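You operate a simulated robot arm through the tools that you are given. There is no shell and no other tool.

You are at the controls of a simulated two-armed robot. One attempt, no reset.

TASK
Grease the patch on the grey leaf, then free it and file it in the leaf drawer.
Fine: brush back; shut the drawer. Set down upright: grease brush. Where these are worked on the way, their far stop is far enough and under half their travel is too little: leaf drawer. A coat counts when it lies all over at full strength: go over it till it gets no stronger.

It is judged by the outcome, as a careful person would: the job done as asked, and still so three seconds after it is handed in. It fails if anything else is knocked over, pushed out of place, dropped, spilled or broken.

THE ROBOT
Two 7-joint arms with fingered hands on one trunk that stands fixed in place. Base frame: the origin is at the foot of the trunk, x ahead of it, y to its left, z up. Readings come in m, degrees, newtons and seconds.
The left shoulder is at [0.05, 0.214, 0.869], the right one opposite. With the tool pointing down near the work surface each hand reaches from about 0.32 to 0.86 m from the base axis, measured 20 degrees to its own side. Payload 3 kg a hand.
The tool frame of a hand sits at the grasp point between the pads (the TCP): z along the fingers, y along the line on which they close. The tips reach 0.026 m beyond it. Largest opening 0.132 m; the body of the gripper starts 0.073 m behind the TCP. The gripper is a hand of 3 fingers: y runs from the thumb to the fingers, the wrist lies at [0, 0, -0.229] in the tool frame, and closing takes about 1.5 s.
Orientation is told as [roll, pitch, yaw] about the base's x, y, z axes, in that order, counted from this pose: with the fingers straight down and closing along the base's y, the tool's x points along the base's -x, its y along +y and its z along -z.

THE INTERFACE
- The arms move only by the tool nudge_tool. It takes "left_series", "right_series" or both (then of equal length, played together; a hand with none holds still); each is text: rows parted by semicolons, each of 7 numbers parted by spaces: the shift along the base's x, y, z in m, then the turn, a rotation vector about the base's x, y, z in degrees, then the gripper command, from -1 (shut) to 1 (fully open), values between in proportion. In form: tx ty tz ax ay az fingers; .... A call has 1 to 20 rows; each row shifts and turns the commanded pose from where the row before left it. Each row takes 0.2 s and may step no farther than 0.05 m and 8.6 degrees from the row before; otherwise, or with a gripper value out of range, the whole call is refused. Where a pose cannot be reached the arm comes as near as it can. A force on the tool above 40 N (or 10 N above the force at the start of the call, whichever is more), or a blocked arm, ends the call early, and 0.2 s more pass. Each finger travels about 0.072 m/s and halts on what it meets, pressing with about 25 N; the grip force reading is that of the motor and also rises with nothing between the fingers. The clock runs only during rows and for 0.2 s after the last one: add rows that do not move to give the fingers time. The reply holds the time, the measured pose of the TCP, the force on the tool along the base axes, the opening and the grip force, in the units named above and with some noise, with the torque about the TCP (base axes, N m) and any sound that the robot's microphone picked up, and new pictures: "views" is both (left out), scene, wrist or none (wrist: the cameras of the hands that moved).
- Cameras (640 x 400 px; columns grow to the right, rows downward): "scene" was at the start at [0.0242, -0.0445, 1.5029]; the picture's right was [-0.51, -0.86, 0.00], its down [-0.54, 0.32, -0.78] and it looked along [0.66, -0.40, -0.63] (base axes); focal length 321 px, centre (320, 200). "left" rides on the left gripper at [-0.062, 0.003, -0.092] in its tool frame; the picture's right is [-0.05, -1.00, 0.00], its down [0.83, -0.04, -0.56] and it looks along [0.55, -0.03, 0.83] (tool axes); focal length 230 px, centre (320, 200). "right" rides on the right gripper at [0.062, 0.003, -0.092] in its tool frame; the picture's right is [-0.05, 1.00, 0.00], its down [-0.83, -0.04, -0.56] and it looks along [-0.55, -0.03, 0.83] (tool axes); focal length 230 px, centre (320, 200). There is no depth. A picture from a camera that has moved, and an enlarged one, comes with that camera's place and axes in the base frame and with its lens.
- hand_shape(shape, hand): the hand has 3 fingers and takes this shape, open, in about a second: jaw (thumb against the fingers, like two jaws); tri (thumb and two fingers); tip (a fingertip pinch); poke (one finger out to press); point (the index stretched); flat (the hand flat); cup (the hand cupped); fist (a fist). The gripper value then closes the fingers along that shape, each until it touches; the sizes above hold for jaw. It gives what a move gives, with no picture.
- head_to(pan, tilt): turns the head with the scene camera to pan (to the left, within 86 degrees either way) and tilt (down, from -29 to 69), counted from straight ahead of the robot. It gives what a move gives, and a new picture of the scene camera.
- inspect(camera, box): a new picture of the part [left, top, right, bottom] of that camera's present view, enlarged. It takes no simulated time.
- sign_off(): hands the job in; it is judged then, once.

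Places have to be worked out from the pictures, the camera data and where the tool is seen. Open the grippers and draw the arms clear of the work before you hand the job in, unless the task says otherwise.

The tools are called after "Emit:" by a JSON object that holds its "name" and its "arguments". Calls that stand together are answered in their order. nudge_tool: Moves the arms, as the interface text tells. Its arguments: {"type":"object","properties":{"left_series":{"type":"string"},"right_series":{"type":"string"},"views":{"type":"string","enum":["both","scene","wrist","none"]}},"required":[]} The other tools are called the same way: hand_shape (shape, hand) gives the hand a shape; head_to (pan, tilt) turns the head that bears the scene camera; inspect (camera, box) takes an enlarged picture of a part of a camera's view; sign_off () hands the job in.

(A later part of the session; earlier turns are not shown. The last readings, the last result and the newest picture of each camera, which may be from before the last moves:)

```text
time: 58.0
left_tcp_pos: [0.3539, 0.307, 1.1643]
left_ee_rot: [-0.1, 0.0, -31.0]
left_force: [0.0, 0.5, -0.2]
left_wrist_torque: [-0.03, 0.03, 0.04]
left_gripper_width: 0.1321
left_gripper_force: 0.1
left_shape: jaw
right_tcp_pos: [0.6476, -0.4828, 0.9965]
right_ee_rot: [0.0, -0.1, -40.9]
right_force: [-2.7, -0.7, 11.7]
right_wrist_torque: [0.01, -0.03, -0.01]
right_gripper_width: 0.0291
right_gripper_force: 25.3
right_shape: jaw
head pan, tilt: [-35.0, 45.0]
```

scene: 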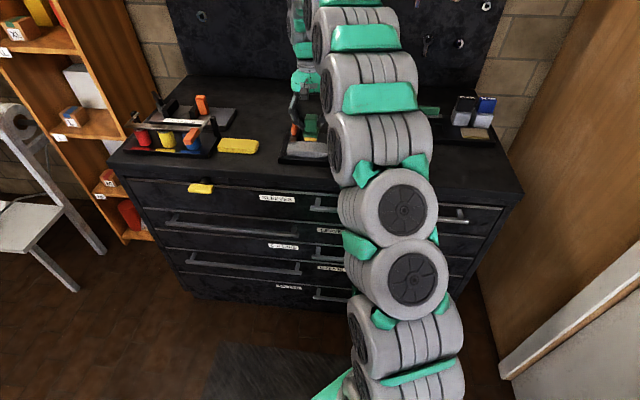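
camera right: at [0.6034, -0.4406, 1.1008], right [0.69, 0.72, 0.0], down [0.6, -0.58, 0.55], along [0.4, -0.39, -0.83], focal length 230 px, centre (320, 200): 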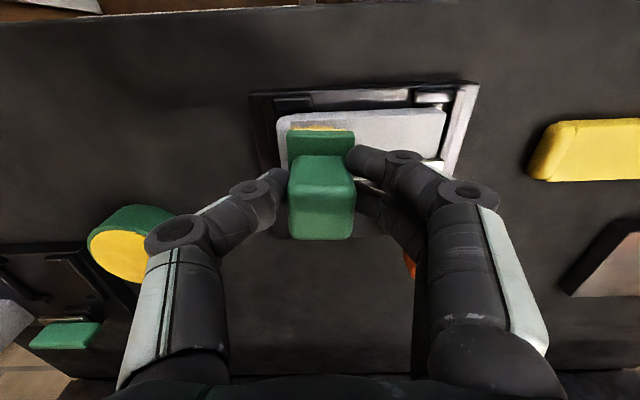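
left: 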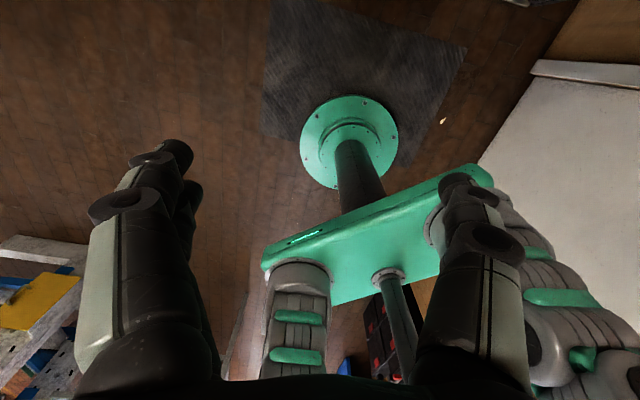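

11.7 N contact. I repeat the stroke pattern, shifted 3 mm right to follow the leaf.

Emit:
{"name": "nudge_tool", "arguments": {"right_series": "-0.0069 -0.0079 0 0 0 0 -1; -0.0069 -0.0080 0 0 0 0 -1; 0.0077 0.0088 0 0 0 0 -1; 0.0077 0.0088 0 0 0 0 -1; 0.0077 0.0088 0 0 0 0 -1; 0.0053 -0.0046 0 0 0 0 -1; -0.0077 -0.0088 0 0 0 0 -1; -0.0077 -0.0088 0 0 0 0 -1; -0.0077 -0.0088 0 0 0 0 -1; -0.0053 0.0046 0 0 0 0 -1; 0.0077 0.0088 0 0 0 0 -1; 0.0077 0.0088 0 0 0 0 -1; 0.0077 0.0088 0 0 0 0 -1; -0.0045 0.0039 0 0 0 0 -1; -0.0077 -0.0088 0 0 0 0 -1; -0.0077 -0.0088 0 0 0 0 -1; -0.0077 -0.0088 0 0 0 0 -1; 0.0045 -0.0039 0 0 0 0 -1; 0.0059 0.0068 0 0 0 0 -1; 0.0059 0.0068 0 0 0 0 -1", "views": "none"}}

Emit:
{"name": "nudge_tool", "arguments": {"right_series": "0 0 0.02 0 0 0 -1; 0 0 0.02 0 0 0 -1; -0.034 0.0295 0.01 0 0 0 -1; -0.034 0.0295 0.01 0 0 0 -1; -0.034 0.0295 0.01 0 0 0 -1; -0.034 0.0295 0.01 0 0 0 -1; 0 0 0 0 0 0 -1", "views": "none"}}

Emit:
{"name": "inspect", "arguments": {"camera": "right", "box": [260, 220, 400, 310]}}

Emit:
{"name": "inspect", "arguments": {"camera": "right", "box": [300, 235, 350, 275]}}

```text
time: 62.2
left_tcp_pos: [0.3537, 0.307, 1.1657]
left_ee_rot: [0.0, 0.0, -31.0]
left_force: [0.2, 0.3, -0.1]
left_wrist_torque: [0.0, 0.0, 0.01]
left_gripper_width: 0.132
left_gripper_force: 0.1
left_shape: jaw
right_tcp_pos: [0.6449, -0.485, 0.9972]
right_ee_rot: [0.0, 0.0, -41.1]
right_force: [0.1, -1.1, 2.3]
right_wrist_torque: [-0.04, -0.06, -0.03]
right_gripper_width: 0.0273
right_gripper_force: 25.3
right_shape: jaw
head pan, tilt: [-35.0, 45.0]
```

```text
time: 63.8
left_tcp_pos: [0.3549, 0.3069, 1.1664]
left_ee_rot: [0.0, -0.1, -31.0]
left_force: [-0.3, 0.7, 0.0]
left_wrist_torque: [0.0, 0.01, 0.01]
left_gripper_width: 0.1319
left_gripper_force: 0.0
left_shape: jaw
right_tcp_pos: [0.5095, -0.3643, 1.0765]
right_ee_rot: [0.0, -0.1, -41.1]
right_force: [0.0, 0.1, -0.5]
right_wrist_torque: [0.04, -0.01, 0.0]
right_gripper_width: 0.0264
right_gripper_force: 24.7
right_shape: jaw
head pan, tilt: [-35.0, 45.0]
```

```text
4.44 times, centred on (330, 265) of right
camera zoom: at [0.4653, -0.3217, 1.1669], right [0.69, 0.72, 0.0], down [0.6, -0.58, 0.56], along [0.4, -0.39, -0.83], focal length 1022 px, centre (276, -89)
```

zoom: 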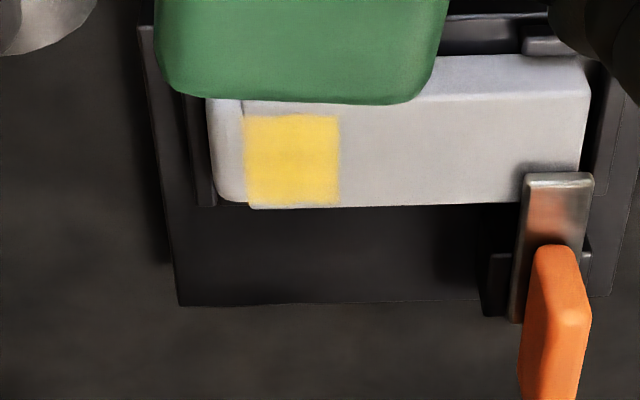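

```text
10.00 times, centred on (325, 255) of right
camera zoom: at [0.4653, -0.3217, 1.1669], right [0.69, 0.72, 0.0], down [0.6, -0.58, 0.56], along [0.4, -0.39, -0.83], focal length 2301 px, centre (270, -350)
```

zoom: 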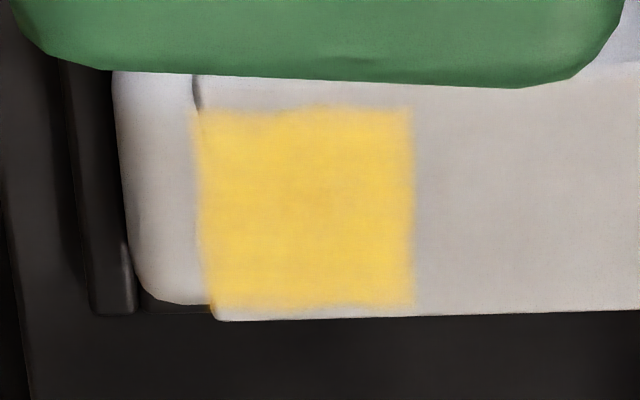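

The coat looks even and no stronger than in the last check. The grip width changed a bit, so I check the brush in the hand.

Emit:
{"name": "inspect", "arguments": {"camera": "right", "box": [240, 90, 400, 250]}}

Emit:
{"name": "inspect", "arguments": {"camera": "scene", "box": [280, 110, 340, 170]}}

```text
2.50 times, centred on (320, 170) of right
camera zoom: at [0.4653, -0.3217, 1.1669], right [0.69, 0.72, 0.0], down [0.6, -0.58, 0.56], along [0.4, -0.39, -0.83], focal length 575 px, centre (320, 275)
```

zoom: 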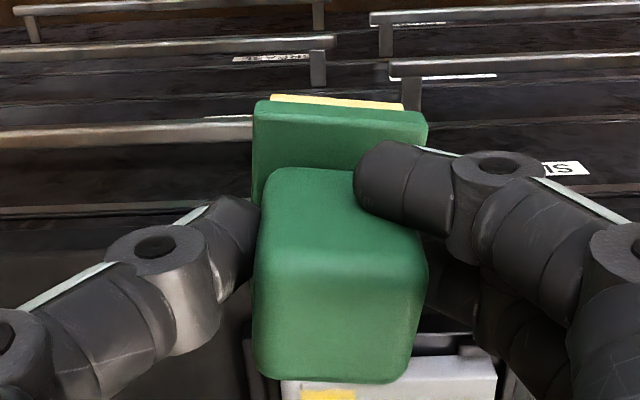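

```text
6.67 times, centred on (310, 140) of scene
camera zoom: at [0.0174, -0.0471, 1.4944], right [-0.57, -0.82, 0.0], down [-0.58, 0.41, -0.71], along [0.58, -0.41, -0.71], focal length 2137 px, centre (387, 600)
```

zoom: 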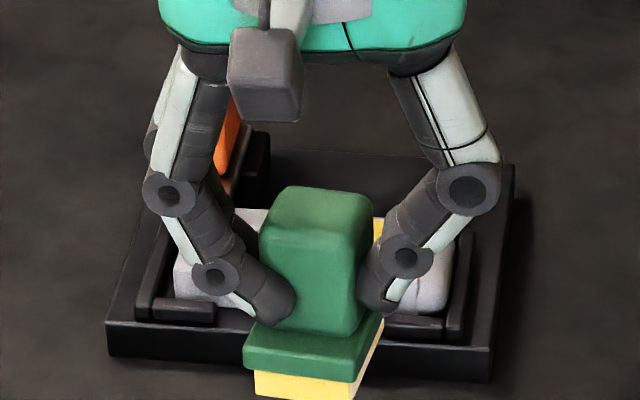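

The brush has twisted some degrees in the grip but is held. I compare the grease colour in the tin with the patch colour to judge the coat's strength.

Emit:
{"name": "inspect", "arguments": {"camera": "right", "box": [200, 240, 360, 340]}}

Emit:
{"name": "inspect", "arguments": {"camera": "scene", "box": [270, 100, 430, 200]}}

```text
4.00 times, centred on (280, 290) of right
camera zoom: at [0.4653, -0.3217, 1.1669], right [0.69, 0.72, 0.0], down [0.6, -0.58, 0.56], along [0.4, -0.39, -0.83], focal length 920 px, centre (480, -160)
```

zoom: 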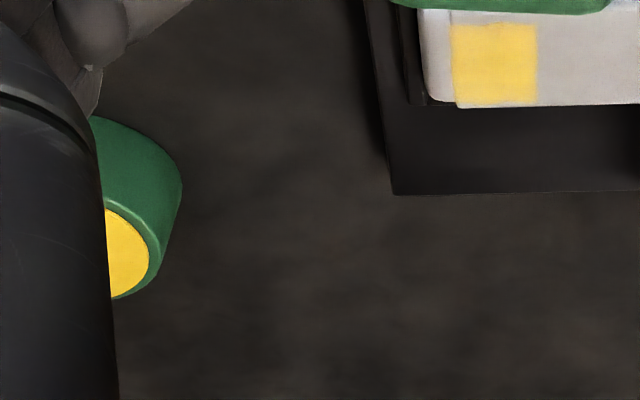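

```text
4.00 times, centred on (350, 150) of scene
camera zoom: at [0.0174, -0.0471, 1.4944], right [-0.57, -0.82, 0.0], down [-0.58, 0.41, -0.71], along [0.58, -0.41, -0.71], focal length 1282 px, centre (200, 400)
```

zoom: 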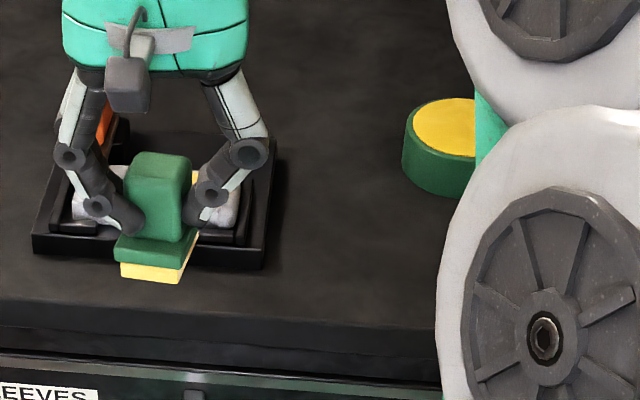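

The patch is a touch paler than the grease in the tin, so I want one more round, but with a better grip. I take the brush back to its starting place, set it down and regrip it.

Emit:
{"name": "nudge_tool", "arguments": {"right_series": "0.0038 -0.0386 -0.008 0 0 0 -1; 0.0038 -0.0386 -0.008 0 0 0 -1; 0.0038 -0.0386 -0.008 0 0 0 -1; 0.0038 -0.0386 -0.008 0 0 0 -1; 0.0038 -0.0386 -0.008 0 0 0 -1; 0.0038 -0.0386 -0.008 0 0 0 -1; 0 0 -0.025 0 0 0 -1; 0 0 -0.025 0 0 0 -1; 0 0 0 0 0 0 -1", "views": "both"}}

Emit:
{"name": "inspect", "arguments": {"camera": "right", "box": [240, 90, 400, 250]}}

```text
time: 65.8
left_tcp_pos: [0.3546, 0.3074, 1.165]
left_ee_rot: [0.1, -0.1, -31.0]
left_force: [0.0, -0.7, -0.1]
left_wrist_torque: [0.01, 0.02, -0.03]
left_gripper_width: 0.132
left_gripper_force: 0.0
left_shape: jaw
right_tcp_pos: [0.5313, -0.5967, 0.9785]
right_ee_rot: [-0.1, 0.1, -41.0]
right_force: [-0.5, 0.8, -1.6]
right_wrist_torque: [-0.02, 0.01, 0.0]
right_gripper_width: 0.0259
right_gripper_force: 24.5
right_shape: jaw
head pan, tilt: [-35.0, 45.0]
camera right: at [0.4871, -0.5543, 1.0703], right [0.69, 0.72, 0.0], down [0.6, -0.58, 0.56], along [0.4, -0.39, -0.83], focal length 230 px, centre (320, 200)
```

scene: 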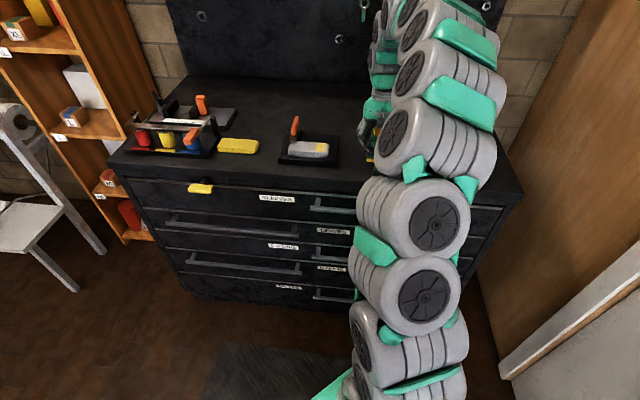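
right: 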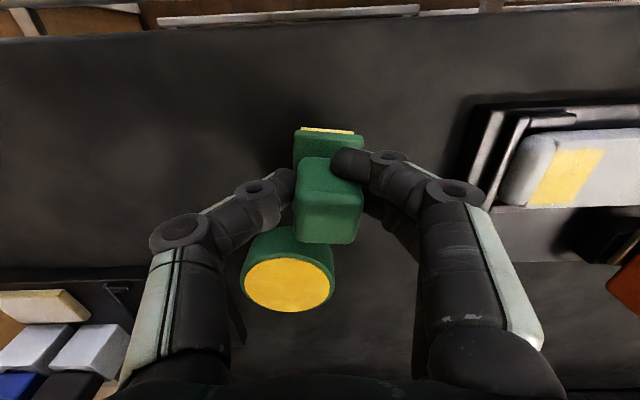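

```text
2.50 times, centred on (320, 170) of right
camera zoom: at [0.4871, -0.5543, 1.0703], right [0.69, 0.72, 0.0], down [0.6, -0.58, 0.56], along [0.4, -0.39, -0.83], focal length 575 px, centre (320, 275)
```

zoom: 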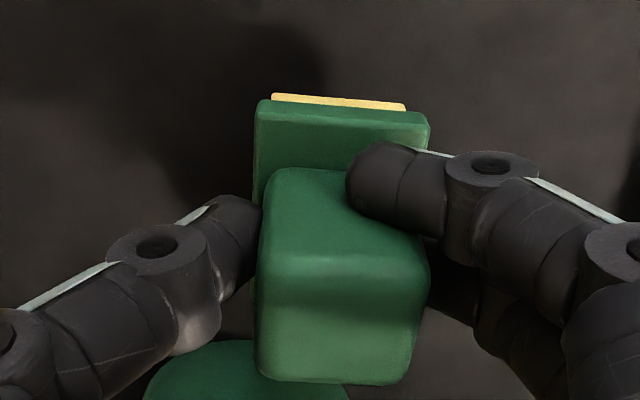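

I lower it slowly toward the chest top until the bristles touch.

Emit:
{"name": "nudge_tool", "arguments": {"right_series": "0 0 -0.008 0 0 0 -1; 0 0 -0.004 0 0 0 -1; 0 0 -0.003 0 0 0 -1; 0 0 0 0 0 0 -1", "views": "none"}}

```text
time: 66.8
left_tcp_pos: [0.3549, 0.3078, 1.1662]
left_ee_rot: [0.1, 0.0, -31.0]
left_force: [0.8, 0.6, -0.1]
left_wrist_torque: [0.0, 0.01, -0.01]
left_gripper_width: 0.1321
left_gripper_force: 0.1
left_shape: jaw
right_tcp_pos: [0.5323, -0.5978, 0.9632]
right_ee_rot: [0.0, -0.1, -41.0]
right_force: [0.1, -0.3, -1.1]
right_wrist_torque: [0.0, -0.01, 0.02]
right_gripper_width: 0.0259
right_gripper_force: 25.2
right_shape: jaw
head pan, tilt: [-35.0, 45.0]
```

Emit:
{"name": "nudge_tool", "arguments": {"right_series": "0 0 -0.002 0 0 0 -1; 0 0 -0.001 0 0 0 -1; 0 0 0 0 0 0 -1", "views": "none"}}

```text
time: 67.6
left_tcp_pos: [0.3543, 0.3064, 1.1653]
left_ee_rot: [-0.1, 0.0, -31.0]
left_force: [0.4, -0.3, -0.5]
left_wrist_torque: [-0.03, 0.0, -0.03]
left_gripper_width: 0.1319
left_gripper_force: 0.1
left_shape: jaw
right_tcp_pos: [0.5313, -0.5973, 0.9607]
right_ee_rot: [0.1, 0.0, -40.9]
right_force: [-0.2, 0.1, -1.4]
right_wrist_torque: [-0.05, -0.01, 0.0]
right_gripper_width: 0.0258
right_gripper_force: 25.0
right_shape: jaw
head pan, tilt: [-35.0, 45.0]
```

Emit:
{"name": "nudge_tool", "arguments": {"right_series": "0 0 -0.002 0 0 0 -1; 0 0 -0.001 0 0 0 -1; 0 0 0 0 0 0 -1", "views": "wrist"}}

```text
time: 68.4
left_tcp_pos: [0.355, 0.3086, 1.1653]
left_ee_rot: [0.0, 0.0, -31.0]
left_force: [0.4, -0.7, 0.4]
left_wrist_torque: [0.05, -0.02, 0.01]
left_gripper_width: 0.1317
left_gripper_force: 0.1
left_shape: jaw
right_tcp_pos: [0.5315, -0.5995, 0.9575]
right_ee_rot: [0.1, 0.0, -41.0]
right_force: [-3.5, 1.0, 4.4]
right_wrist_torque: [0.0, -0.05, 0.04]
right_gripper_width: 0.0259
right_gripper_force: 25.7
right_shape: jaw
head pan, tilt: [-35.0, 45.0]
camera right: at [0.488, -0.5553, 1.048], right [0.69, 0.72, 0.0], down [0.6, -0.58, 0.56], along [0.4, -0.39, -0.83], focal length 230 px, centre (320, 200)
```

right: 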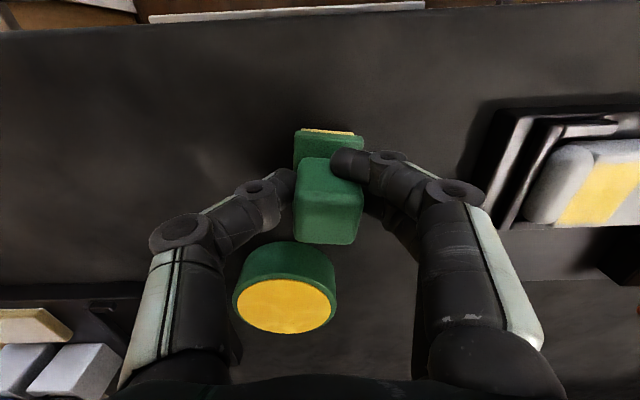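

Touching at 4.4 N. I open the fingers gradually and look at how the brush stands.

Emit:
{"name": "nudge_tool", "arguments": {"right_series": "0 0 0 0 0 0 -0.6; 0 0 0 0 0 0 -0.5; 0 0 0 0 0 0 -0.3; 0 0 0 0 0 0 0; 0 0 0 0 0 0 0.3; 0 0 0 0 0 0 0.3", "views": "both"}}

Emit:
{"name": "inspect", "arguments": {"camera": "right", "box": [240, 90, 400, 250]}}

```text
time: 69.8
left_tcp_pos: [0.356, 0.3083, 1.1652]
left_ee_rot: [0.0, 0.0, -31.0]
left_force: [-0.1, 0.1, 0.2]
left_wrist_torque: [-0.01, 0.0, -0.01]
left_gripper_width: 0.1318
left_gripper_force: 0.0
left_shape: jaw
right_tcp_pos: [0.532, -0.5976, 0.9569]
right_ee_rot: [0.2, 0.0, -41.0]
right_force: [0.4, 0.1, 0.3]
right_wrist_torque: [-0.01, 0.0, 0.0]
right_gripper_width: 0.0854
right_gripper_force: 0.0
right_shape: jaw
head pan, tilt: [-35.0, 45.0]
camera right: at [0.4881, -0.5552, 1.0479], right [0.69, 0.72, 0.0], down [0.6, -0.58, 0.56], along [0.4, -0.39, -0.83], focal length 230 px, centre (320, 200)
```

scene: 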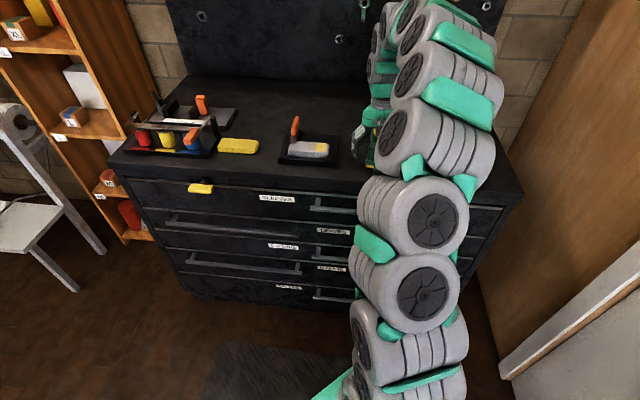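
right: 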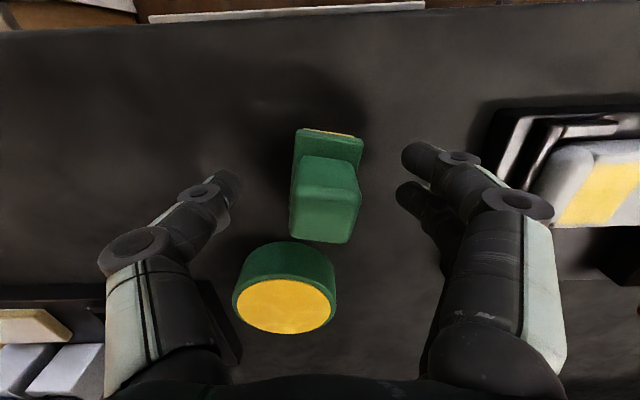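

```text
2.50 times, centred on (320, 170) of right
camera zoom: at [0.4881, -0.5552, 1.0479], right [0.69, 0.72, 0.0], down [0.6, -0.58, 0.56], along [0.4, -0.39, -0.83], focal length 575 px, centre (320, 275)
```

zoom: 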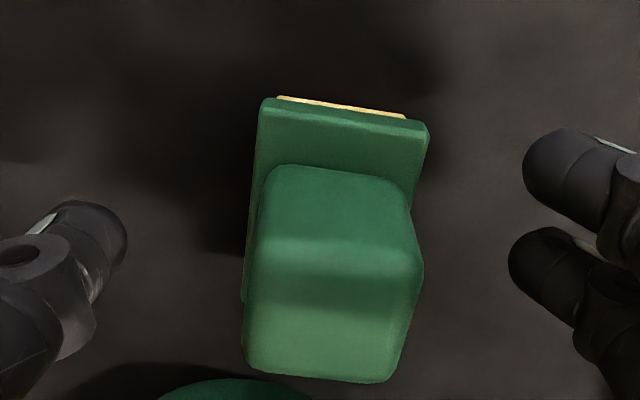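

The brush stands upright but turned about 9°. I shift the hand 9 mm deeper and turn it -8° to match, so both fingers sit squarely on the handle, then regrip.

Emit:
{"name": "nudge_tool", "arguments": {"right_series": "0.004 -0.0022 0 0 0 -4 0.3; 0.0041 -0.0022 0 0 0 -4 0.3; 0 0 -0.001 0 0 0 0.3; 0 0 0 0 0 0 -0.2; 0 0 0 0 0 0 -0.6; 0 0 0 0 0 0 -1; 0 0 0 0 0 0 -1; 0 0 0 0 0 0 -1; 0 0 0 0 0 0 -1", "views": "wrist"}}

Emit:
{"name": "inspect", "arguments": {"camera": "right", "box": [240, 90, 400, 250]}}

```text
time: 71.8
left_tcp_pos: [0.3539, 0.3057, 1.1657]
left_ee_rot: [0.0, 0.0, -31.0]
left_force: [0.5, 0.9, -0.4]
left_wrist_torque: [0.0, -0.02, -0.01]
left_gripper_width: 0.132
left_gripper_force: 0.0
left_shape: jaw
right_tcp_pos: [0.5411, -0.6034, 0.9562]
right_ee_rot: [0.0, 0.0, -49.0]
right_force: [-0.3, 0.2, 0.1]
right_wrist_torque: [0.01, 0.05, 0.0]
right_gripper_width: 0.0285
right_gripper_force: 24.9
right_shape: jaw
head pan, tilt: [-35.0, 45.0]
camera right: at [0.503, -0.5536, 1.0467], right [0.79, 0.62, 0.0], down [0.51, -0.66, 0.56], along [0.34, -0.44, -0.83], focal length 230 px, centre (320, 200)
```

right: 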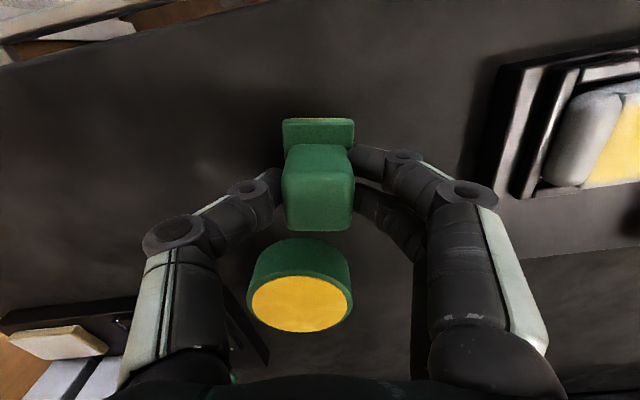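

```text
2.50 times, centred on (320, 170) of right
camera zoom: at [0.503, -0.5536, 1.0467], right [0.79, 0.62, 0.0], down [0.51, -0.66, 0.56], along [0.34, -0.44, -0.83], focal length 575 px, centre (320, 275)
```

zoom: 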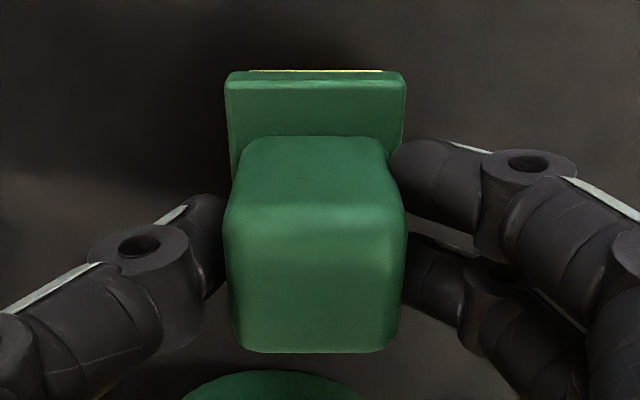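

Good square grip (0.0285). I lift, turn back +8° and go over the tin for another dip.

Emit:
{"name": "nudge_tool", "arguments": {"right_series": "0 0 0.02 0 0 0 -1; 0 0 0.03 0 0 0 -1; 0 0 0.03 0 0 0 -1; 0.0177 -0.0324 0 0 0 2.7 -1; 0.0177 -0.0324 0 0 0 2.7 -1; 0.0177 -0.0324 0 0 0 2.6 -1; 0 0 -0.02 0 0 0 -1; 0 0 -0.012 0 0 0 -1; 0 0 -0.006 0 0 0 -1; 0 0 0 0 0 0 -1", "views": "wrist"}}

```text
time: 74.0
left_tcp_pos: [0.3546, 0.3084, 1.1656]
left_ee_rot: [0.0, 0.1, -31.0]
left_force: [-0.1, 0.0, 0.7]
left_wrist_torque: [0.0, -0.01, -0.05]
left_gripper_width: 0.1319
left_gripper_force: 0.2
left_shape: jaw
right_tcp_pos: [0.5924, -0.6998, 0.9986]
right_ee_rot: [-0.1, 0.0, -41.0]
right_force: [0.3, 0.4, -1.0]
right_wrist_torque: [0.04, 0.0, -0.01]
right_gripper_width: 0.0281
right_gripper_force: 24.9
right_shape: jaw
head pan, tilt: [-35.0, 45.0]
camera right: at [0.5486, -0.6563, 1.0887], right [0.69, 0.72, 0.0], down [0.6, -0.58, 0.55], along [0.4, -0.39, -0.83], focal length 230 px, centre (320, 200)
```

right: 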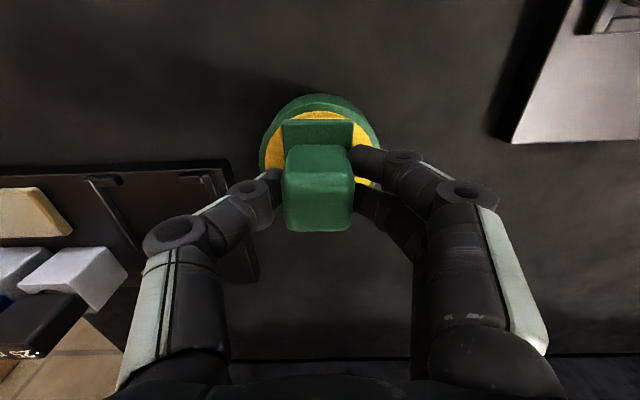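

Emit:
{"name": "nudge_tool", "arguments": {"right_series": "0.0038 -0.0033 -0.002 0 0 0 -1; 0 0 -0.003 0 0 0 -1; 0 0 -0.002 0 0 0 -1; 0 0 -0.001 0 0 0 -1; 0 0 0 0 0 0 -1", "views": "none"}}

```text
time: 75.2
left_tcp_pos: [0.3549, 0.3075, 1.1666]
left_ee_rot: [0.0, 0.0, -31.0]
left_force: [-0.6, -0.9, 0.4]
left_wrist_torque: [-0.02, -0.01, 0.02]
left_gripper_width: 0.1319
left_gripper_force: 0.0
left_shape: jaw
right_tcp_pos: [0.5979, -0.7043, 0.9906]
right_ee_rot: [0.0, 0.0, -40.9]
right_force: [-1.0, 0.6, 9.2]
right_wrist_torque: [0.06, 0.0, -0.01]
right_gripper_width: 0.0285
right_gripper_force: 25.1
right_shape: jaw
head pan, tilt: [-35.0, 45.0]
```

Dipped at 9 N. I lift, go back to the patch and lower to contact (expected about z=0.994).

Emit:
{"name": "nudge_tool", "arguments": {"right_series": "0 0 0 0 0 0 -1; 0 0 0.01 0 0 0 -1; 0 0 0.03 0 0 0 -1; 0.0101 0.0433 0 0 0 0 -1; 0.0101 0.0433 0 0 0 0 -1; 0.0101 0.0433 0 0 0 0 -1; 0.01 0.0433 0 0 0 0 -1; 0.01 0.0434 0 0 0 0 -1; 0 0 -0.02 0 0 0 -1; 0 0 -0.012 0 0 0 -1; 0 0 -0.003 0 0 0 -1; 0 0 0 0 0 0 -1", "views": "wrist"}}

Emit:
{"name": "inspect", "arguments": {"camera": "scene", "box": [285, 120, 345, 165]}}

```text
time: 77.8
left_tcp_pos: [0.3549, 0.3065, 1.165]
left_ee_rot: [0.1, 0.1, -31.0]
left_force: [0.5, -0.1, 0.2]
left_wrist_torque: [-0.01, -0.01, -0.01]
left_gripper_width: 0.132
left_gripper_force: 0.1
left_shape: jaw
right_tcp_pos: [0.6485, -0.4874, 0.9942]
right_ee_rot: [0.1, -0.1, -41.0]
right_force: [-0.5, -0.8, 7.1]
right_wrist_torque: [0.01, -0.03, 0.01]
right_gripper_width: 0.0283
right_gripper_force: 25.3
right_shape: jaw
head pan, tilt: [-35.0, 45.0]
camera right: at [0.6037, -0.4441, 1.0855], right [0.69, 0.72, 0.0], down [0.6, -0.58, 0.56], along [0.4, -0.39, -0.83], focal length 230 px, centre (320, 200)
```

right: 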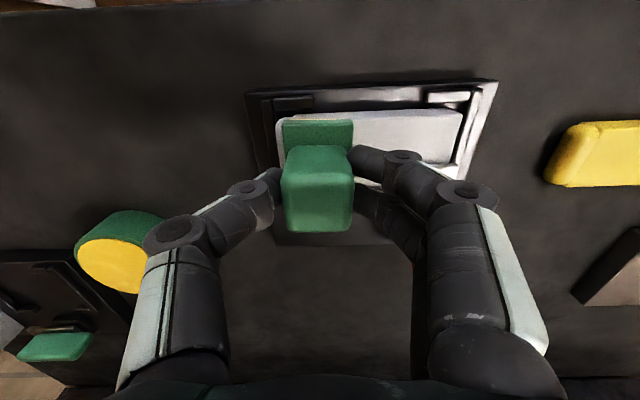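

```text
8.89 times, centred on (315, 142) of scene
camera zoom: at [0.0173, -0.0471, 1.4944], right [-0.57, -0.82, 0.0], down [-0.58, 0.41, -0.71], along [0.58, -0.41, -0.71], focal length 2850 px, centre (364, 711)
```

zoom: 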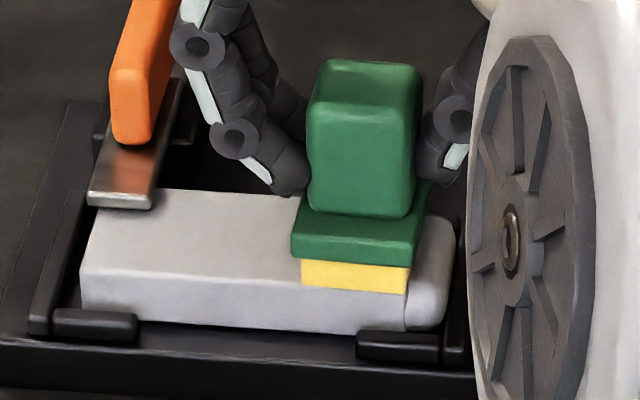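

The brush is right over the patch with 7 N. I stroke again on three tracks, a bit deeper.

Emit:
{"name": "nudge_tool", "arguments": {"right_series": "0.0023 -0.002 -0.001 0 0 0 -1; -0.0039 -0.0045 0 0 0 0 -1; -0.0039 -0.0045 0 0 0 0 -1; 0.0059 0.0068 0 0 0 0 -1; 0.0059 0.0068 0 0 0 0 -1; 0.0059 0.0068 0 0 0 0 -1; 0.0053 -0.0046 0 0 0 0 -1; -0.0059 -0.0068 0 0 0 0 -1; -0.0059 -0.0068 0 0 0 0 -1; -0.0059 -0.0068 0 0 0 0 -1; -0.0026 0.0023 0 0 0 0 -1; 0.0059 0.0068 0 0 0 0 -1; 0.0059 0.0068 0 0 0 0 -1; 0.0059 0.0068 0 0 0 0 -1; -0.0049 0.0043 0 0 0 0 -1; -0.0059 -0.0068 0 0 0 0 -1; -0.0059 -0.0068 0 0 0 0 -1; -0.0059 -0.0068 0 0 0 0 -1; 0.0022 -0.002 0 0 0 0 -1; 0.0078 0.009 0 0 0 0 -1", "views": "none"}}

Emit:
{"name": "nudge_tool", "arguments": {"right_series": "0 0 0.02 0 0 0 -1; 0 0 0.02 0 0 0 -1; -0.034 0.0295 0.01 0 0 0 -1; -0.034 0.0295 0.01 0 0 0 -1; -0.034 0.0295 0.01 0 0 0 -1; -0.034 0.0295 0.01 0 0 0 -1; 0 0 0 0 0 0 -1", "views": "none"}}

Emit:
{"name": "inspect", "arguments": {"camera": "right", "box": [260, 220, 400, 310]}}

Emit:
{"name": "inspect", "arguments": {"camera": "right", "box": [300, 235, 350, 275]}}

```text
time: 82.0
left_tcp_pos: [0.3541, 0.3078, 1.1645]
left_ee_rot: [0.0, 0.0, -31.0]
left_force: [0.4, 1.0, 0.0]
left_wrist_torque: [-0.03, -0.02, -0.05]
left_gripper_width: 0.1319
left_gripper_force: 0.1
left_shape: jaw
right_tcp_pos: [0.6503, -0.4884, 0.9928]
right_ee_rot: [-0.1, -0.1, -41.1]
right_force: [-3.4, -4.7, 13.7]
right_wrist_torque: [-0.09, 0.07, 0.0]
right_gripper_width: 0.0296
right_gripper_force: 24.8
right_shape: jaw
head pan, tilt: [-35.0, 45.0]
```

```text
time: 83.6
left_tcp_pos: [0.3545, 0.3072, 1.165]
left_ee_rot: [0.0, 0.0, -31.0]
left_force: [0.1, -0.1, 0.3]
left_wrist_torque: [0.02, -0.02, -0.04]
left_gripper_width: 0.132
left_gripper_force: 0.0
left_shape: jaw
right_tcp_pos: [0.5163, -0.3693, 1.0739]
right_ee_rot: [0.0, 0.0, -40.9]
right_force: [-0.3, -0.1, -0.5]
right_wrist_torque: [0.01, 0.02, -0.03]
right_gripper_width: 0.0295
right_gripper_force: 25.1
right_shape: jaw
head pan, tilt: [-35.0, 45.0]
```

```text
4.44 times, centred on (330, 265) of right
camera zoom: at [0.4707, -0.3265, 1.1641], right [0.69, 0.72, 0.0], down [0.6, -0.58, 0.56], along [0.4, -0.39, -0.83], focal length 1022 px, centre (276, -89)
```

zoom: 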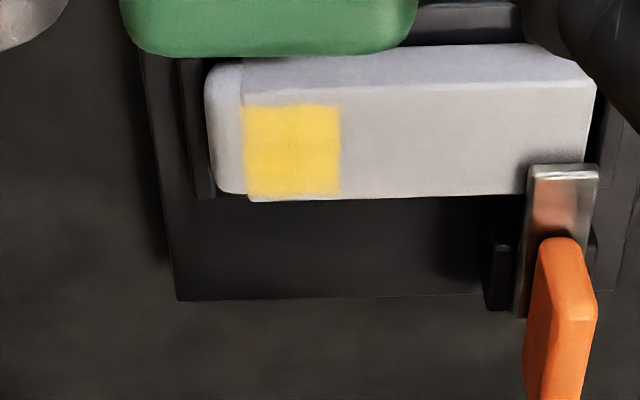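

```text
10.00 times, centred on (325, 255) of right
camera zoom: at [0.4707, -0.3265, 1.1641], right [0.69, 0.72, 0.0], down [0.6, -0.58, 0.56], along [0.4, -0.39, -0.83], focal length 2301 px, centre (270, -350)
```

zoom: 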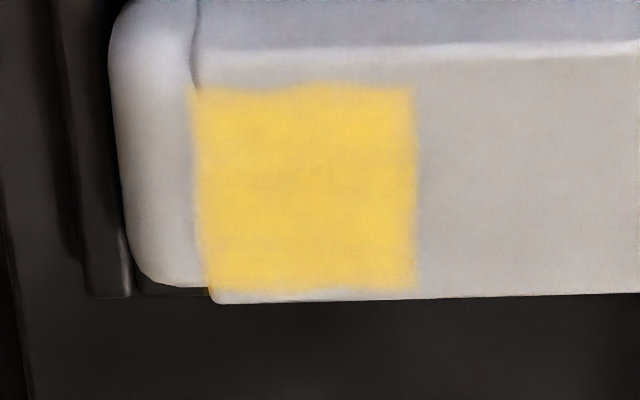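

The patch is evenly coated with the same strength as after the previous round, so the coat is full. I take the brush home: target TCP about (0.535,-0.596).

Emit:
{"name": "nudge_tool", "arguments": {"right_series": "0.0032 -0.0378 -0.008 0 0 0 -1; 0.0032 -0.0378 -0.008 0 0 0 -1; 0.0032 -0.0378 -0.008 0 0 0 -1; 0.0032 -0.0378 -0.008 0 0 0 -1; 0.0031 -0.0379 -0.008 0 0 0 -1; 0.0031 -0.0379 -0.008 0 0 0 -1; 0 0 -0.025 0 0 0 -1; 0 0 -0.025 0 0 0 -1; 0 0 0 0 0 0 -1", "views": "wrist"}}

Emit:
{"name": "inspect", "arguments": {"camera": "right", "box": [240, 90, 400, 250]}}

```text
time: 85.6
left_tcp_pos: [0.3549, 0.3066, 1.1658]
left_ee_rot: [0.0, 0.0, -31.0]
left_force: [-0.5, -0.5, 0.6]
left_wrist_torque: [0.01, 0.0, -0.02]
left_gripper_width: 0.1318
left_gripper_force: 0.1
left_shape: jaw
right_tcp_pos: [0.5332, -0.5977, 0.977]
right_ee_rot: [-0.1, 0.0, -41.0]
right_force: [0.1, 0.3, -0.7]
right_wrist_torque: [0.03, -0.03, -0.02]
right_gripper_width: 0.0295
right_gripper_force: 24.9
right_shape: jaw
head pan, tilt: [-35.0, 45.0]
camera right: at [0.489, -0.5537, 1.0675], right [0.69, 0.72, 0.0], down [0.6, -0.58, 0.56], along [0.4, -0.39, -0.83], focal length 230 px, centre (320, 200)
```

right: 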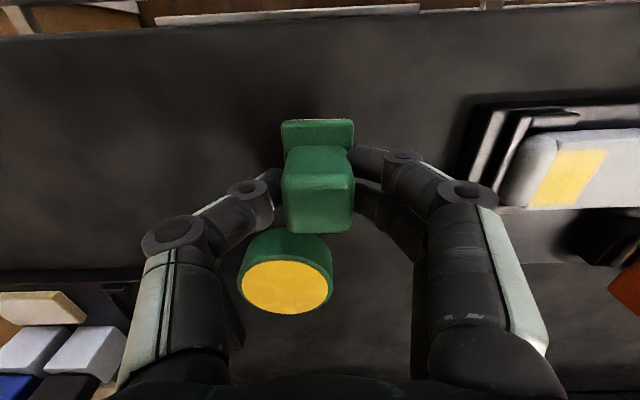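

```text
2.50 times, centred on (320, 170) of right
camera zoom: at [0.489, -0.5537, 1.0675], right [0.69, 0.72, 0.0], down [0.6, -0.58, 0.56], along [0.4, -0.39, -0.83], focal length 575 px, centre (320, 275)
```

zoom: 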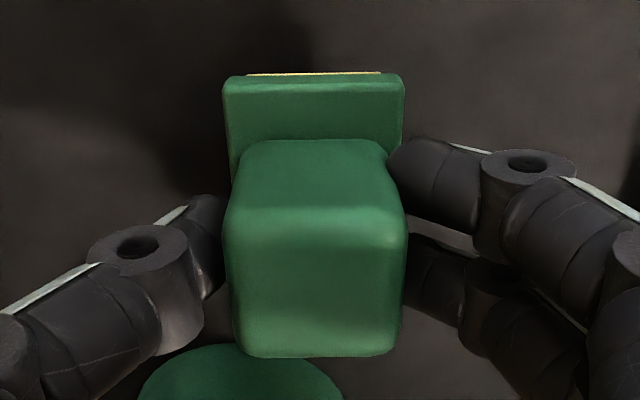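

The brush is square in the grip over its place. I lower slowly to contact.

Emit:
{"name": "nudge_tool", "arguments": {"right_series": "0.0015 0.001 -0.01 0 0 0 -1; 0 0 -0.006 0 0 0 -1; 0 0 -0.003 0 0 0 -1; 0 0 0 0 0 0 -1", "views": "none"}}

```text
time: 86.6
left_tcp_pos: [0.3548, 0.3084, 1.1657]
left_ee_rot: [0.0, 0.0, -31.0]
left_force: [-0.1, -0.8, 0.2]
left_wrist_torque: [-0.02, 0.0, -0.02]
left_gripper_width: 0.1319
left_gripper_force: 0.0
left_shape: jaw
right_tcp_pos: [0.5358, -0.596, 0.9576]
right_ee_rot: [-0.1, 0.0, -41.0]
right_force: [-0.6, 0.3, -1.3]
right_wrist_torque: [0.04, -0.02, 0.0]
right_gripper_width: 0.0293
right_gripper_force: 25.1
right_shape: jaw
head pan, tilt: [-35.0, 45.0]
```

Emit:
{"name": "nudge_tool", "arguments": {"right_series": "0 0 -0.002 0 0 0 -1; 0 0 -0.001 0 0 0 -1; 0 0 0 0 0 0 -1", "views": "none"}}

```text
time: 87.4
left_tcp_pos: [0.3551, 0.3067, 1.1653]
left_ee_rot: [0.0, 0.0, -31.1]
left_force: [0.4, -0.2, 0.3]
left_wrist_torque: [-0.03, 0.04, -0.03]
left_gripper_width: 0.1321
left_gripper_force: 0.0
left_shape: jaw
right_tcp_pos: [0.5336, -0.5972, 0.9552]
right_ee_rot: [0.1, 0.1, -41.0]
right_force: [1.4, -0.5, 0.4]
right_wrist_torque: [0.03, -0.01, -0.01]
right_gripper_width: 0.029
right_gripper_force: 24.6
right_shape: jaw
head pan, tilt: [-35.0, 45.0]
```

Emit:
{"name": "nudge_tool", "arguments": {"right_series": "0 0 -0.001 0 0 0 -1; 0 0 0 0 0 0 -1", "views": "none"}}

```text
time: 88.0
left_tcp_pos: [0.3548, 0.3087, 1.166]
left_ee_rot: [0.0, 0.0, -31.1]
left_force: [-0.4, 0.3, 0.0]
left_wrist_torque: [0.02, 0.0, 0.0]
left_gripper_width: 0.1317
left_gripper_force: 0.0
left_shape: jaw
right_tcp_pos: [0.5351, -0.5952, 0.9527]
right_ee_rot: [0.0, -0.1, -41.1]
right_force: [-0.1, -2.6, 9.7]
right_wrist_torque: [0.0, -0.01, -0.01]
right_gripper_width: 0.0295
right_gripper_force: 25.2
right_shape: jaw
head pan, tilt: [-35.0, 45.0]
```

The brush stands on the chest top (9.7 N). I open the fingers gradually and then fully.

Emit:
{"name": "nudge_tool", "arguments": {"right_series": "0 0 0 0 0 0 -0.6; 0 0 0 0 0 0 -0.45; 0 0 0 0 0 0 -0.2; 0 0 0 0 0 0 0.2; 0 0 0 0 0 0 0.6; 0 0 0 0 0 0 1; 0 0 0 0 0 0 1", "views": "wrist"}}

```text
time: 89.6
left_tcp_pos: [0.3536, 0.3068, 1.1652]
left_ee_rot: [0.0, -0.1, -31.0]
left_force: [-0.1, 0.2, -0.5]
left_wrist_torque: [0.01, 0.01, 0.02]
left_gripper_width: 0.132
left_gripper_force: 0.1
left_shape: jaw
right_tcp_pos: [0.535, -0.5966, 0.9534]
right_ee_rot: [0.1, -0.1, -41.0]
right_force: [-1.1, -0.2, 0.7]
right_wrist_torque: [0.01, -0.01, 0.02]
right_gripper_width: 0.132
right_gripper_force: 0.1
right_shape: jaw
head pan, tilt: [-35.0, 45.0]
camera right: at [0.4908, -0.5527, 1.0443], right [0.69, 0.72, 0.0], down [0.6, -0.58, 0.56], along [0.4, -0.39, -0.83], focal length 230 px, centre (320, 200)
```

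right: 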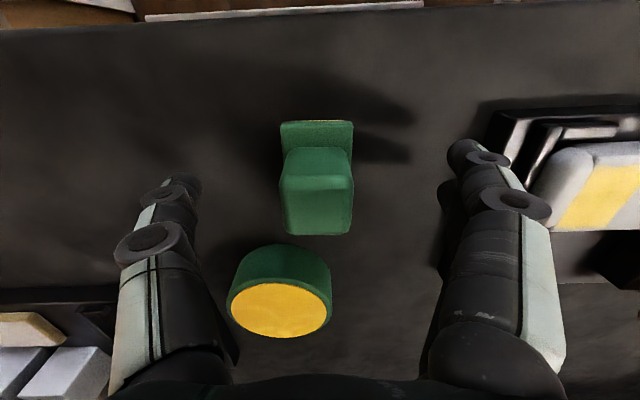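

The brush stands upright at its place. I raise the hand straight up and then move over to view the clamp from above.

Emit:
{"name": "nudge_tool", "arguments": {"right_series": "0 0 0.03 0 0 0 1; 0 0 0.045 0 0 0 1; 0 0 0.045 0 0 0 1; 0.0295 0.0325 0 0 0 0 1; 0.0295 0.0325 0 0 0 0 1; 0.0295 0.0325 0 0 0 0 1; 0.0295 0.0325 0 0 0 0 1; 0.0295 0.0325 0 0 0 0 1; 0 0 0 0 0 0 1", "views": "both"}}

Emit:
{"name": "inspect", "arguments": {"camera": "right", "box": [260, 150, 400, 290]}}

Emit:
{"name": "inspect", "arguments": {"camera": "scene", "box": [270, 90, 400, 190]}}

```text
time: 91.6
left_tcp_pos: [0.3539, 0.308, 1.1661]
left_ee_rot: [0.1, 0.0, -31.0]
left_force: [0.4, 0.0, -1.0]
left_wrist_torque: [0.03, 0.0, 0.01]
left_gripper_width: 0.1322
left_gripper_force: 0.0
left_shape: jaw
right_tcp_pos: [0.6825, -0.435, 1.0741]
right_ee_rot: [0.1, 0.0, -41.0]
right_force: [1.1, -0.5, 0.4]
right_wrist_torque: [0.0, 0.0, 0.0]
right_gripper_width: 0.1318
right_gripper_force: 0.0
right_shape: jaw
head pan, tilt: [-35.0, 45.0]
camera right: at [0.6384, -0.3923, 1.1652], right [0.69, 0.72, 0.0], down [0.6, -0.58, 0.56], along [0.4, -0.39, -0.83], focal length 230 px, centre (320, 200)
```

scene: 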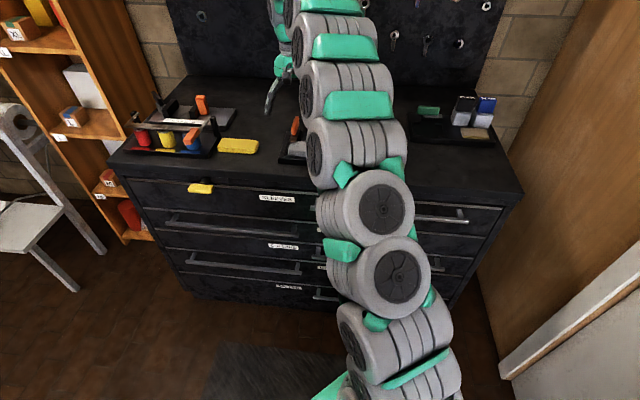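
right: 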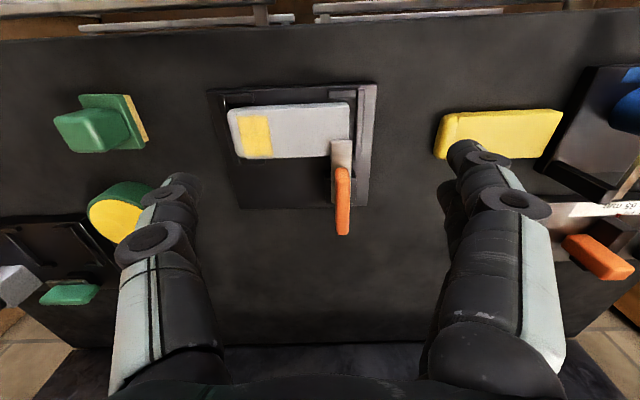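

```text
2.86 times, centred on (330, 220) of right
camera zoom: at [0.6384, -0.3923, 1.1652], right [0.69, 0.72, 0.0], down [0.6, -0.58, 0.56], along [0.4, -0.39, -0.83], focal length 657 px, centre (291, 143)
```

zoom: 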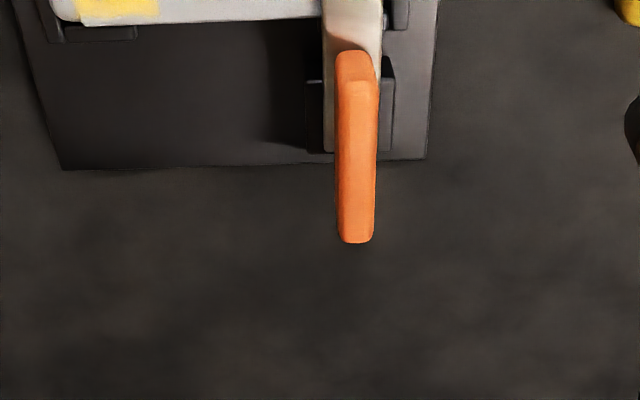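

```text
4.00 times, centred on (335, 140) of scene
camera zoom: at [0.0174, -0.0471, 1.4944], right [-0.57, -0.82, 0.0], down [-0.58, 0.41, -0.71], along [0.58, -0.41, -0.71], focal length 1282 px, centre (260, 440)
```

zoom: 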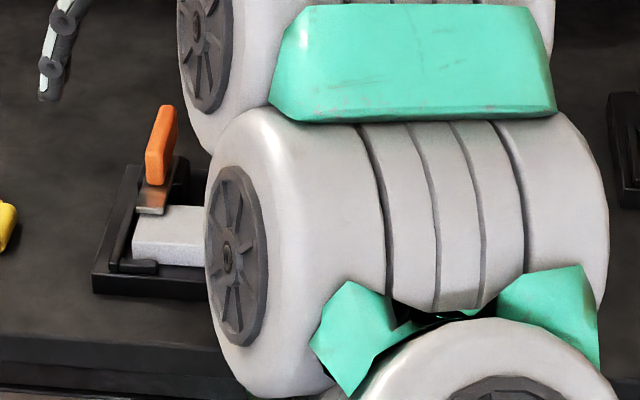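

Combining views, the orange handle is a nearly horizontal fin about 5.5 cm long (u' 0.836–0.889, z 0.957–0.99, v'≈-0.137) on a strap that pivots on a post at about (0.870,-0.137). I move above the handle to grip it across.

Emit:
{"name": "nudge_tool", "arguments": {"right_series": "0.02 -0.0095 0 0 0 0 1; 0.02 -0.0095 0 0 0 0 1; 0.0199 -0.0096 0 0 0 0 1; 0 0 -0.02 0 0 0 1; 0 0 -0.02 0 0 0 1; 0 0 0 0 0 0 1", "views": "wrist"}}

Emit:
{"name": "inspect", "arguments": {"camera": "right", "box": [240, 110, 400, 270]}}

```text
time: 93.0
left_tcp_pos: [0.3547, 0.3077, 1.1647]
left_ee_rot: [0.0, 0.0, -31.0]
left_force: [-0.1, 0.6, 0.2]
left_wrist_torque: [0.0, -0.01, 0.0]
left_gripper_width: 0.1319
left_gripper_force: 0.1
left_shape: jaw
right_tcp_pos: [0.7216, -0.4542, 1.0319]
right_ee_rot: [0.0, 0.0, -41.0]
right_force: [-0.7, -0.3, 0.2]
right_wrist_torque: [0.04, -0.02, 0.04]
right_gripper_width: 0.1318
right_gripper_force: 0.0
right_shape: jaw
right hand out of reach, approached as far as the arm can: row 3
head pan, tilt: [-35.0, 45.0]
camera right: at [0.6779, -0.4102, 1.124], right [0.69, 0.72, 0.0], down [0.6, -0.58, 0.56], along [0.4, -0.39, -0.83], focal length 230 px, centre (320, 200)
```

right: 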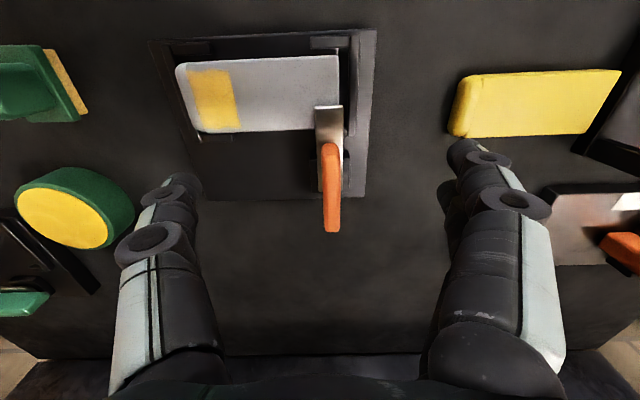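

```text
2.50 times, centred on (320, 190) of right
camera zoom: at [0.6779, -0.4102, 1.124], right [0.69, 0.72, 0.0], down [0.6, -0.58, 0.56], along [0.4, -0.39, -0.83], focal length 575 px, centre (320, 225)
```

zoom: 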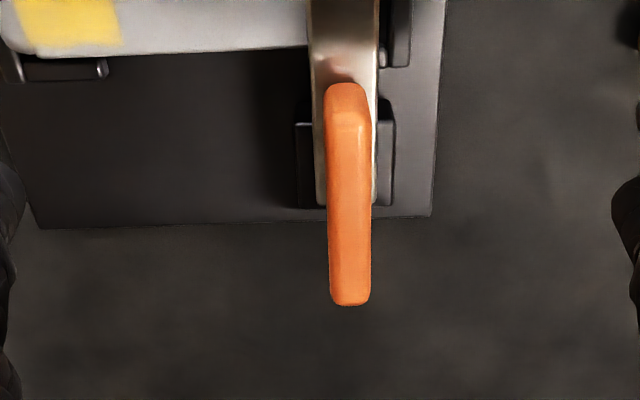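

The handle is slightly right in the image and the last row was just out of reach at that height. I lower first, narrow the fingers, then shift to the handle's centre.

Emit:
{"name": "nudge_tool", "arguments": {"right_series": "0 0 -0.015 0 0 0 0.6; 0 0 -0.015 0 0 0 0.2; 0.0107 -0.0043 0 0 0 0 0.2; 0.0108 -0.0044 0 0 0 0 0.2; 0 0 0 0 0 0 0.2", "views": "wrist"}}

Emit:
{"name": "inspect", "arguments": {"camera": "right", "box": [240, 110, 400, 270]}}

```text
time: 94.2
left_tcp_pos: [0.3545, 0.3073, 1.1659]
left_ee_rot: [0.0, 0.1, -31.0]
left_force: [-0.1, -0.6, 0.0]
left_wrist_torque: [-0.02, 0.0, 0.0]
left_gripper_width: 0.132
left_gripper_force: 0.0
left_shape: jaw
right_tcp_pos: [0.7439, -0.4625, 1.0032]
right_ee_rot: [0.0, 0.0, -41.1]
right_force: [0.2, -0.5, 0.0]
right_wrist_torque: [-0.03, -0.01, -0.02]
right_gripper_width: 0.0797
right_gripper_force: 0.0
right_shape: jaw
head pan, tilt: [-35.0, 45.0]
camera right: at [0.6996, -0.4191, 1.0937], right [0.69, 0.72, 0.0], down [0.6, -0.58, 0.56], along [0.4, -0.39, -0.83], focal length 230 px, centre (320, 200)
```

right: 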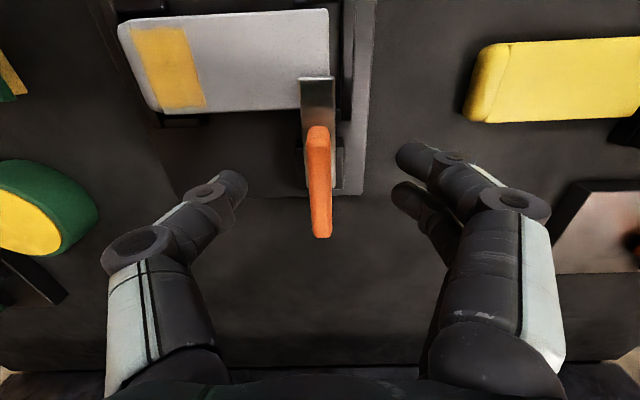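

```text
2.50 times, centred on (320, 190) of right
camera zoom: at [0.6996, -0.4191, 1.0937], right [0.69, 0.72, 0.0], down [0.6, -0.58, 0.56], along [0.4, -0.39, -0.83], focal length 575 px, centre (320, 225)
```

zoom: 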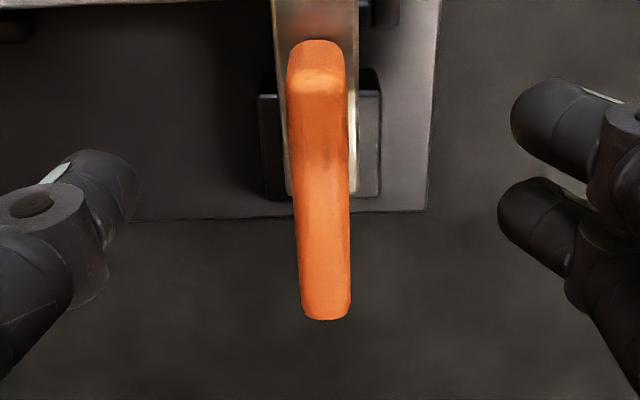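

The handle is centred in the image under the TCP. I descend to z≈0.985 and close on the handle.

Emit:
{"name": "nudge_tool", "arguments": {"right_series": "0.003 -0.0026 -0.009 0 0 0 0.2; 0 0 -0.009 0 0 0 0.2; 0 0 0 0 0 0 -0.3; 0 0 0 0 0 0 -0.7; 0 0 0 0 0 0 -1; 0 0 0 0 0 0 -1; 0 0 0 0 0 0 -1; 0 0 0 0 0 0 -1", "views": "wrist"}}

Emit:
{"name": "inspect", "arguments": {"camera": "right", "box": [240, 110, 400, 270]}}

```text
time: 96.0
left_tcp_pos: [0.3547, 0.3066, 1.1649]
left_ee_rot: [0.0, 0.0, -31.0]
left_force: [0.2, 0.0, -0.2]
left_wrist_torque: [-0.04, 0.01, -0.01]
left_gripper_width: 0.132
left_gripper_force: 0.1
left_shape: jaw
right_tcp_pos: [0.7467, -0.4641, 0.9846]
right_ee_rot: [0.0, 0.0, -41.0]
right_force: [1.1, 0.3, -0.4]
right_wrist_torque: [0.02, -0.02, 0.03]
right_gripper_width: 0.009
right_gripper_force: 25.4
right_shape: jaw
head pan, tilt: [-35.0, 45.0]
camera right: at [0.7019, -0.4205, 1.0759], right [0.69, 0.72, 0.0], down [0.6, -0.58, 0.56], along [0.4, -0.39, -0.83], focal length 230 px, centre (320, 200)
```

right: 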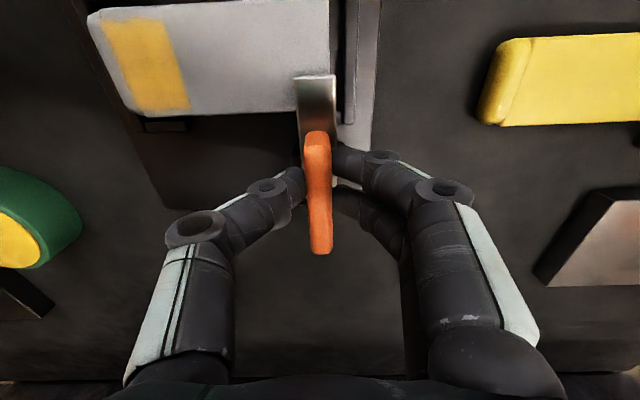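

```text
2.50 times, centred on (320, 190) of right
camera zoom: at [0.7019, -0.4205, 1.0759], right [0.69, 0.72, 0.0], down [0.6, -0.58, 0.56], along [0.4, -0.39, -0.83], focal length 575 px, centre (320, 225)
```

zoom: 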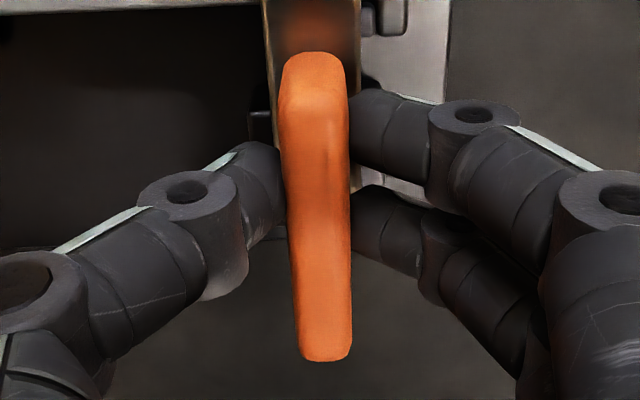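

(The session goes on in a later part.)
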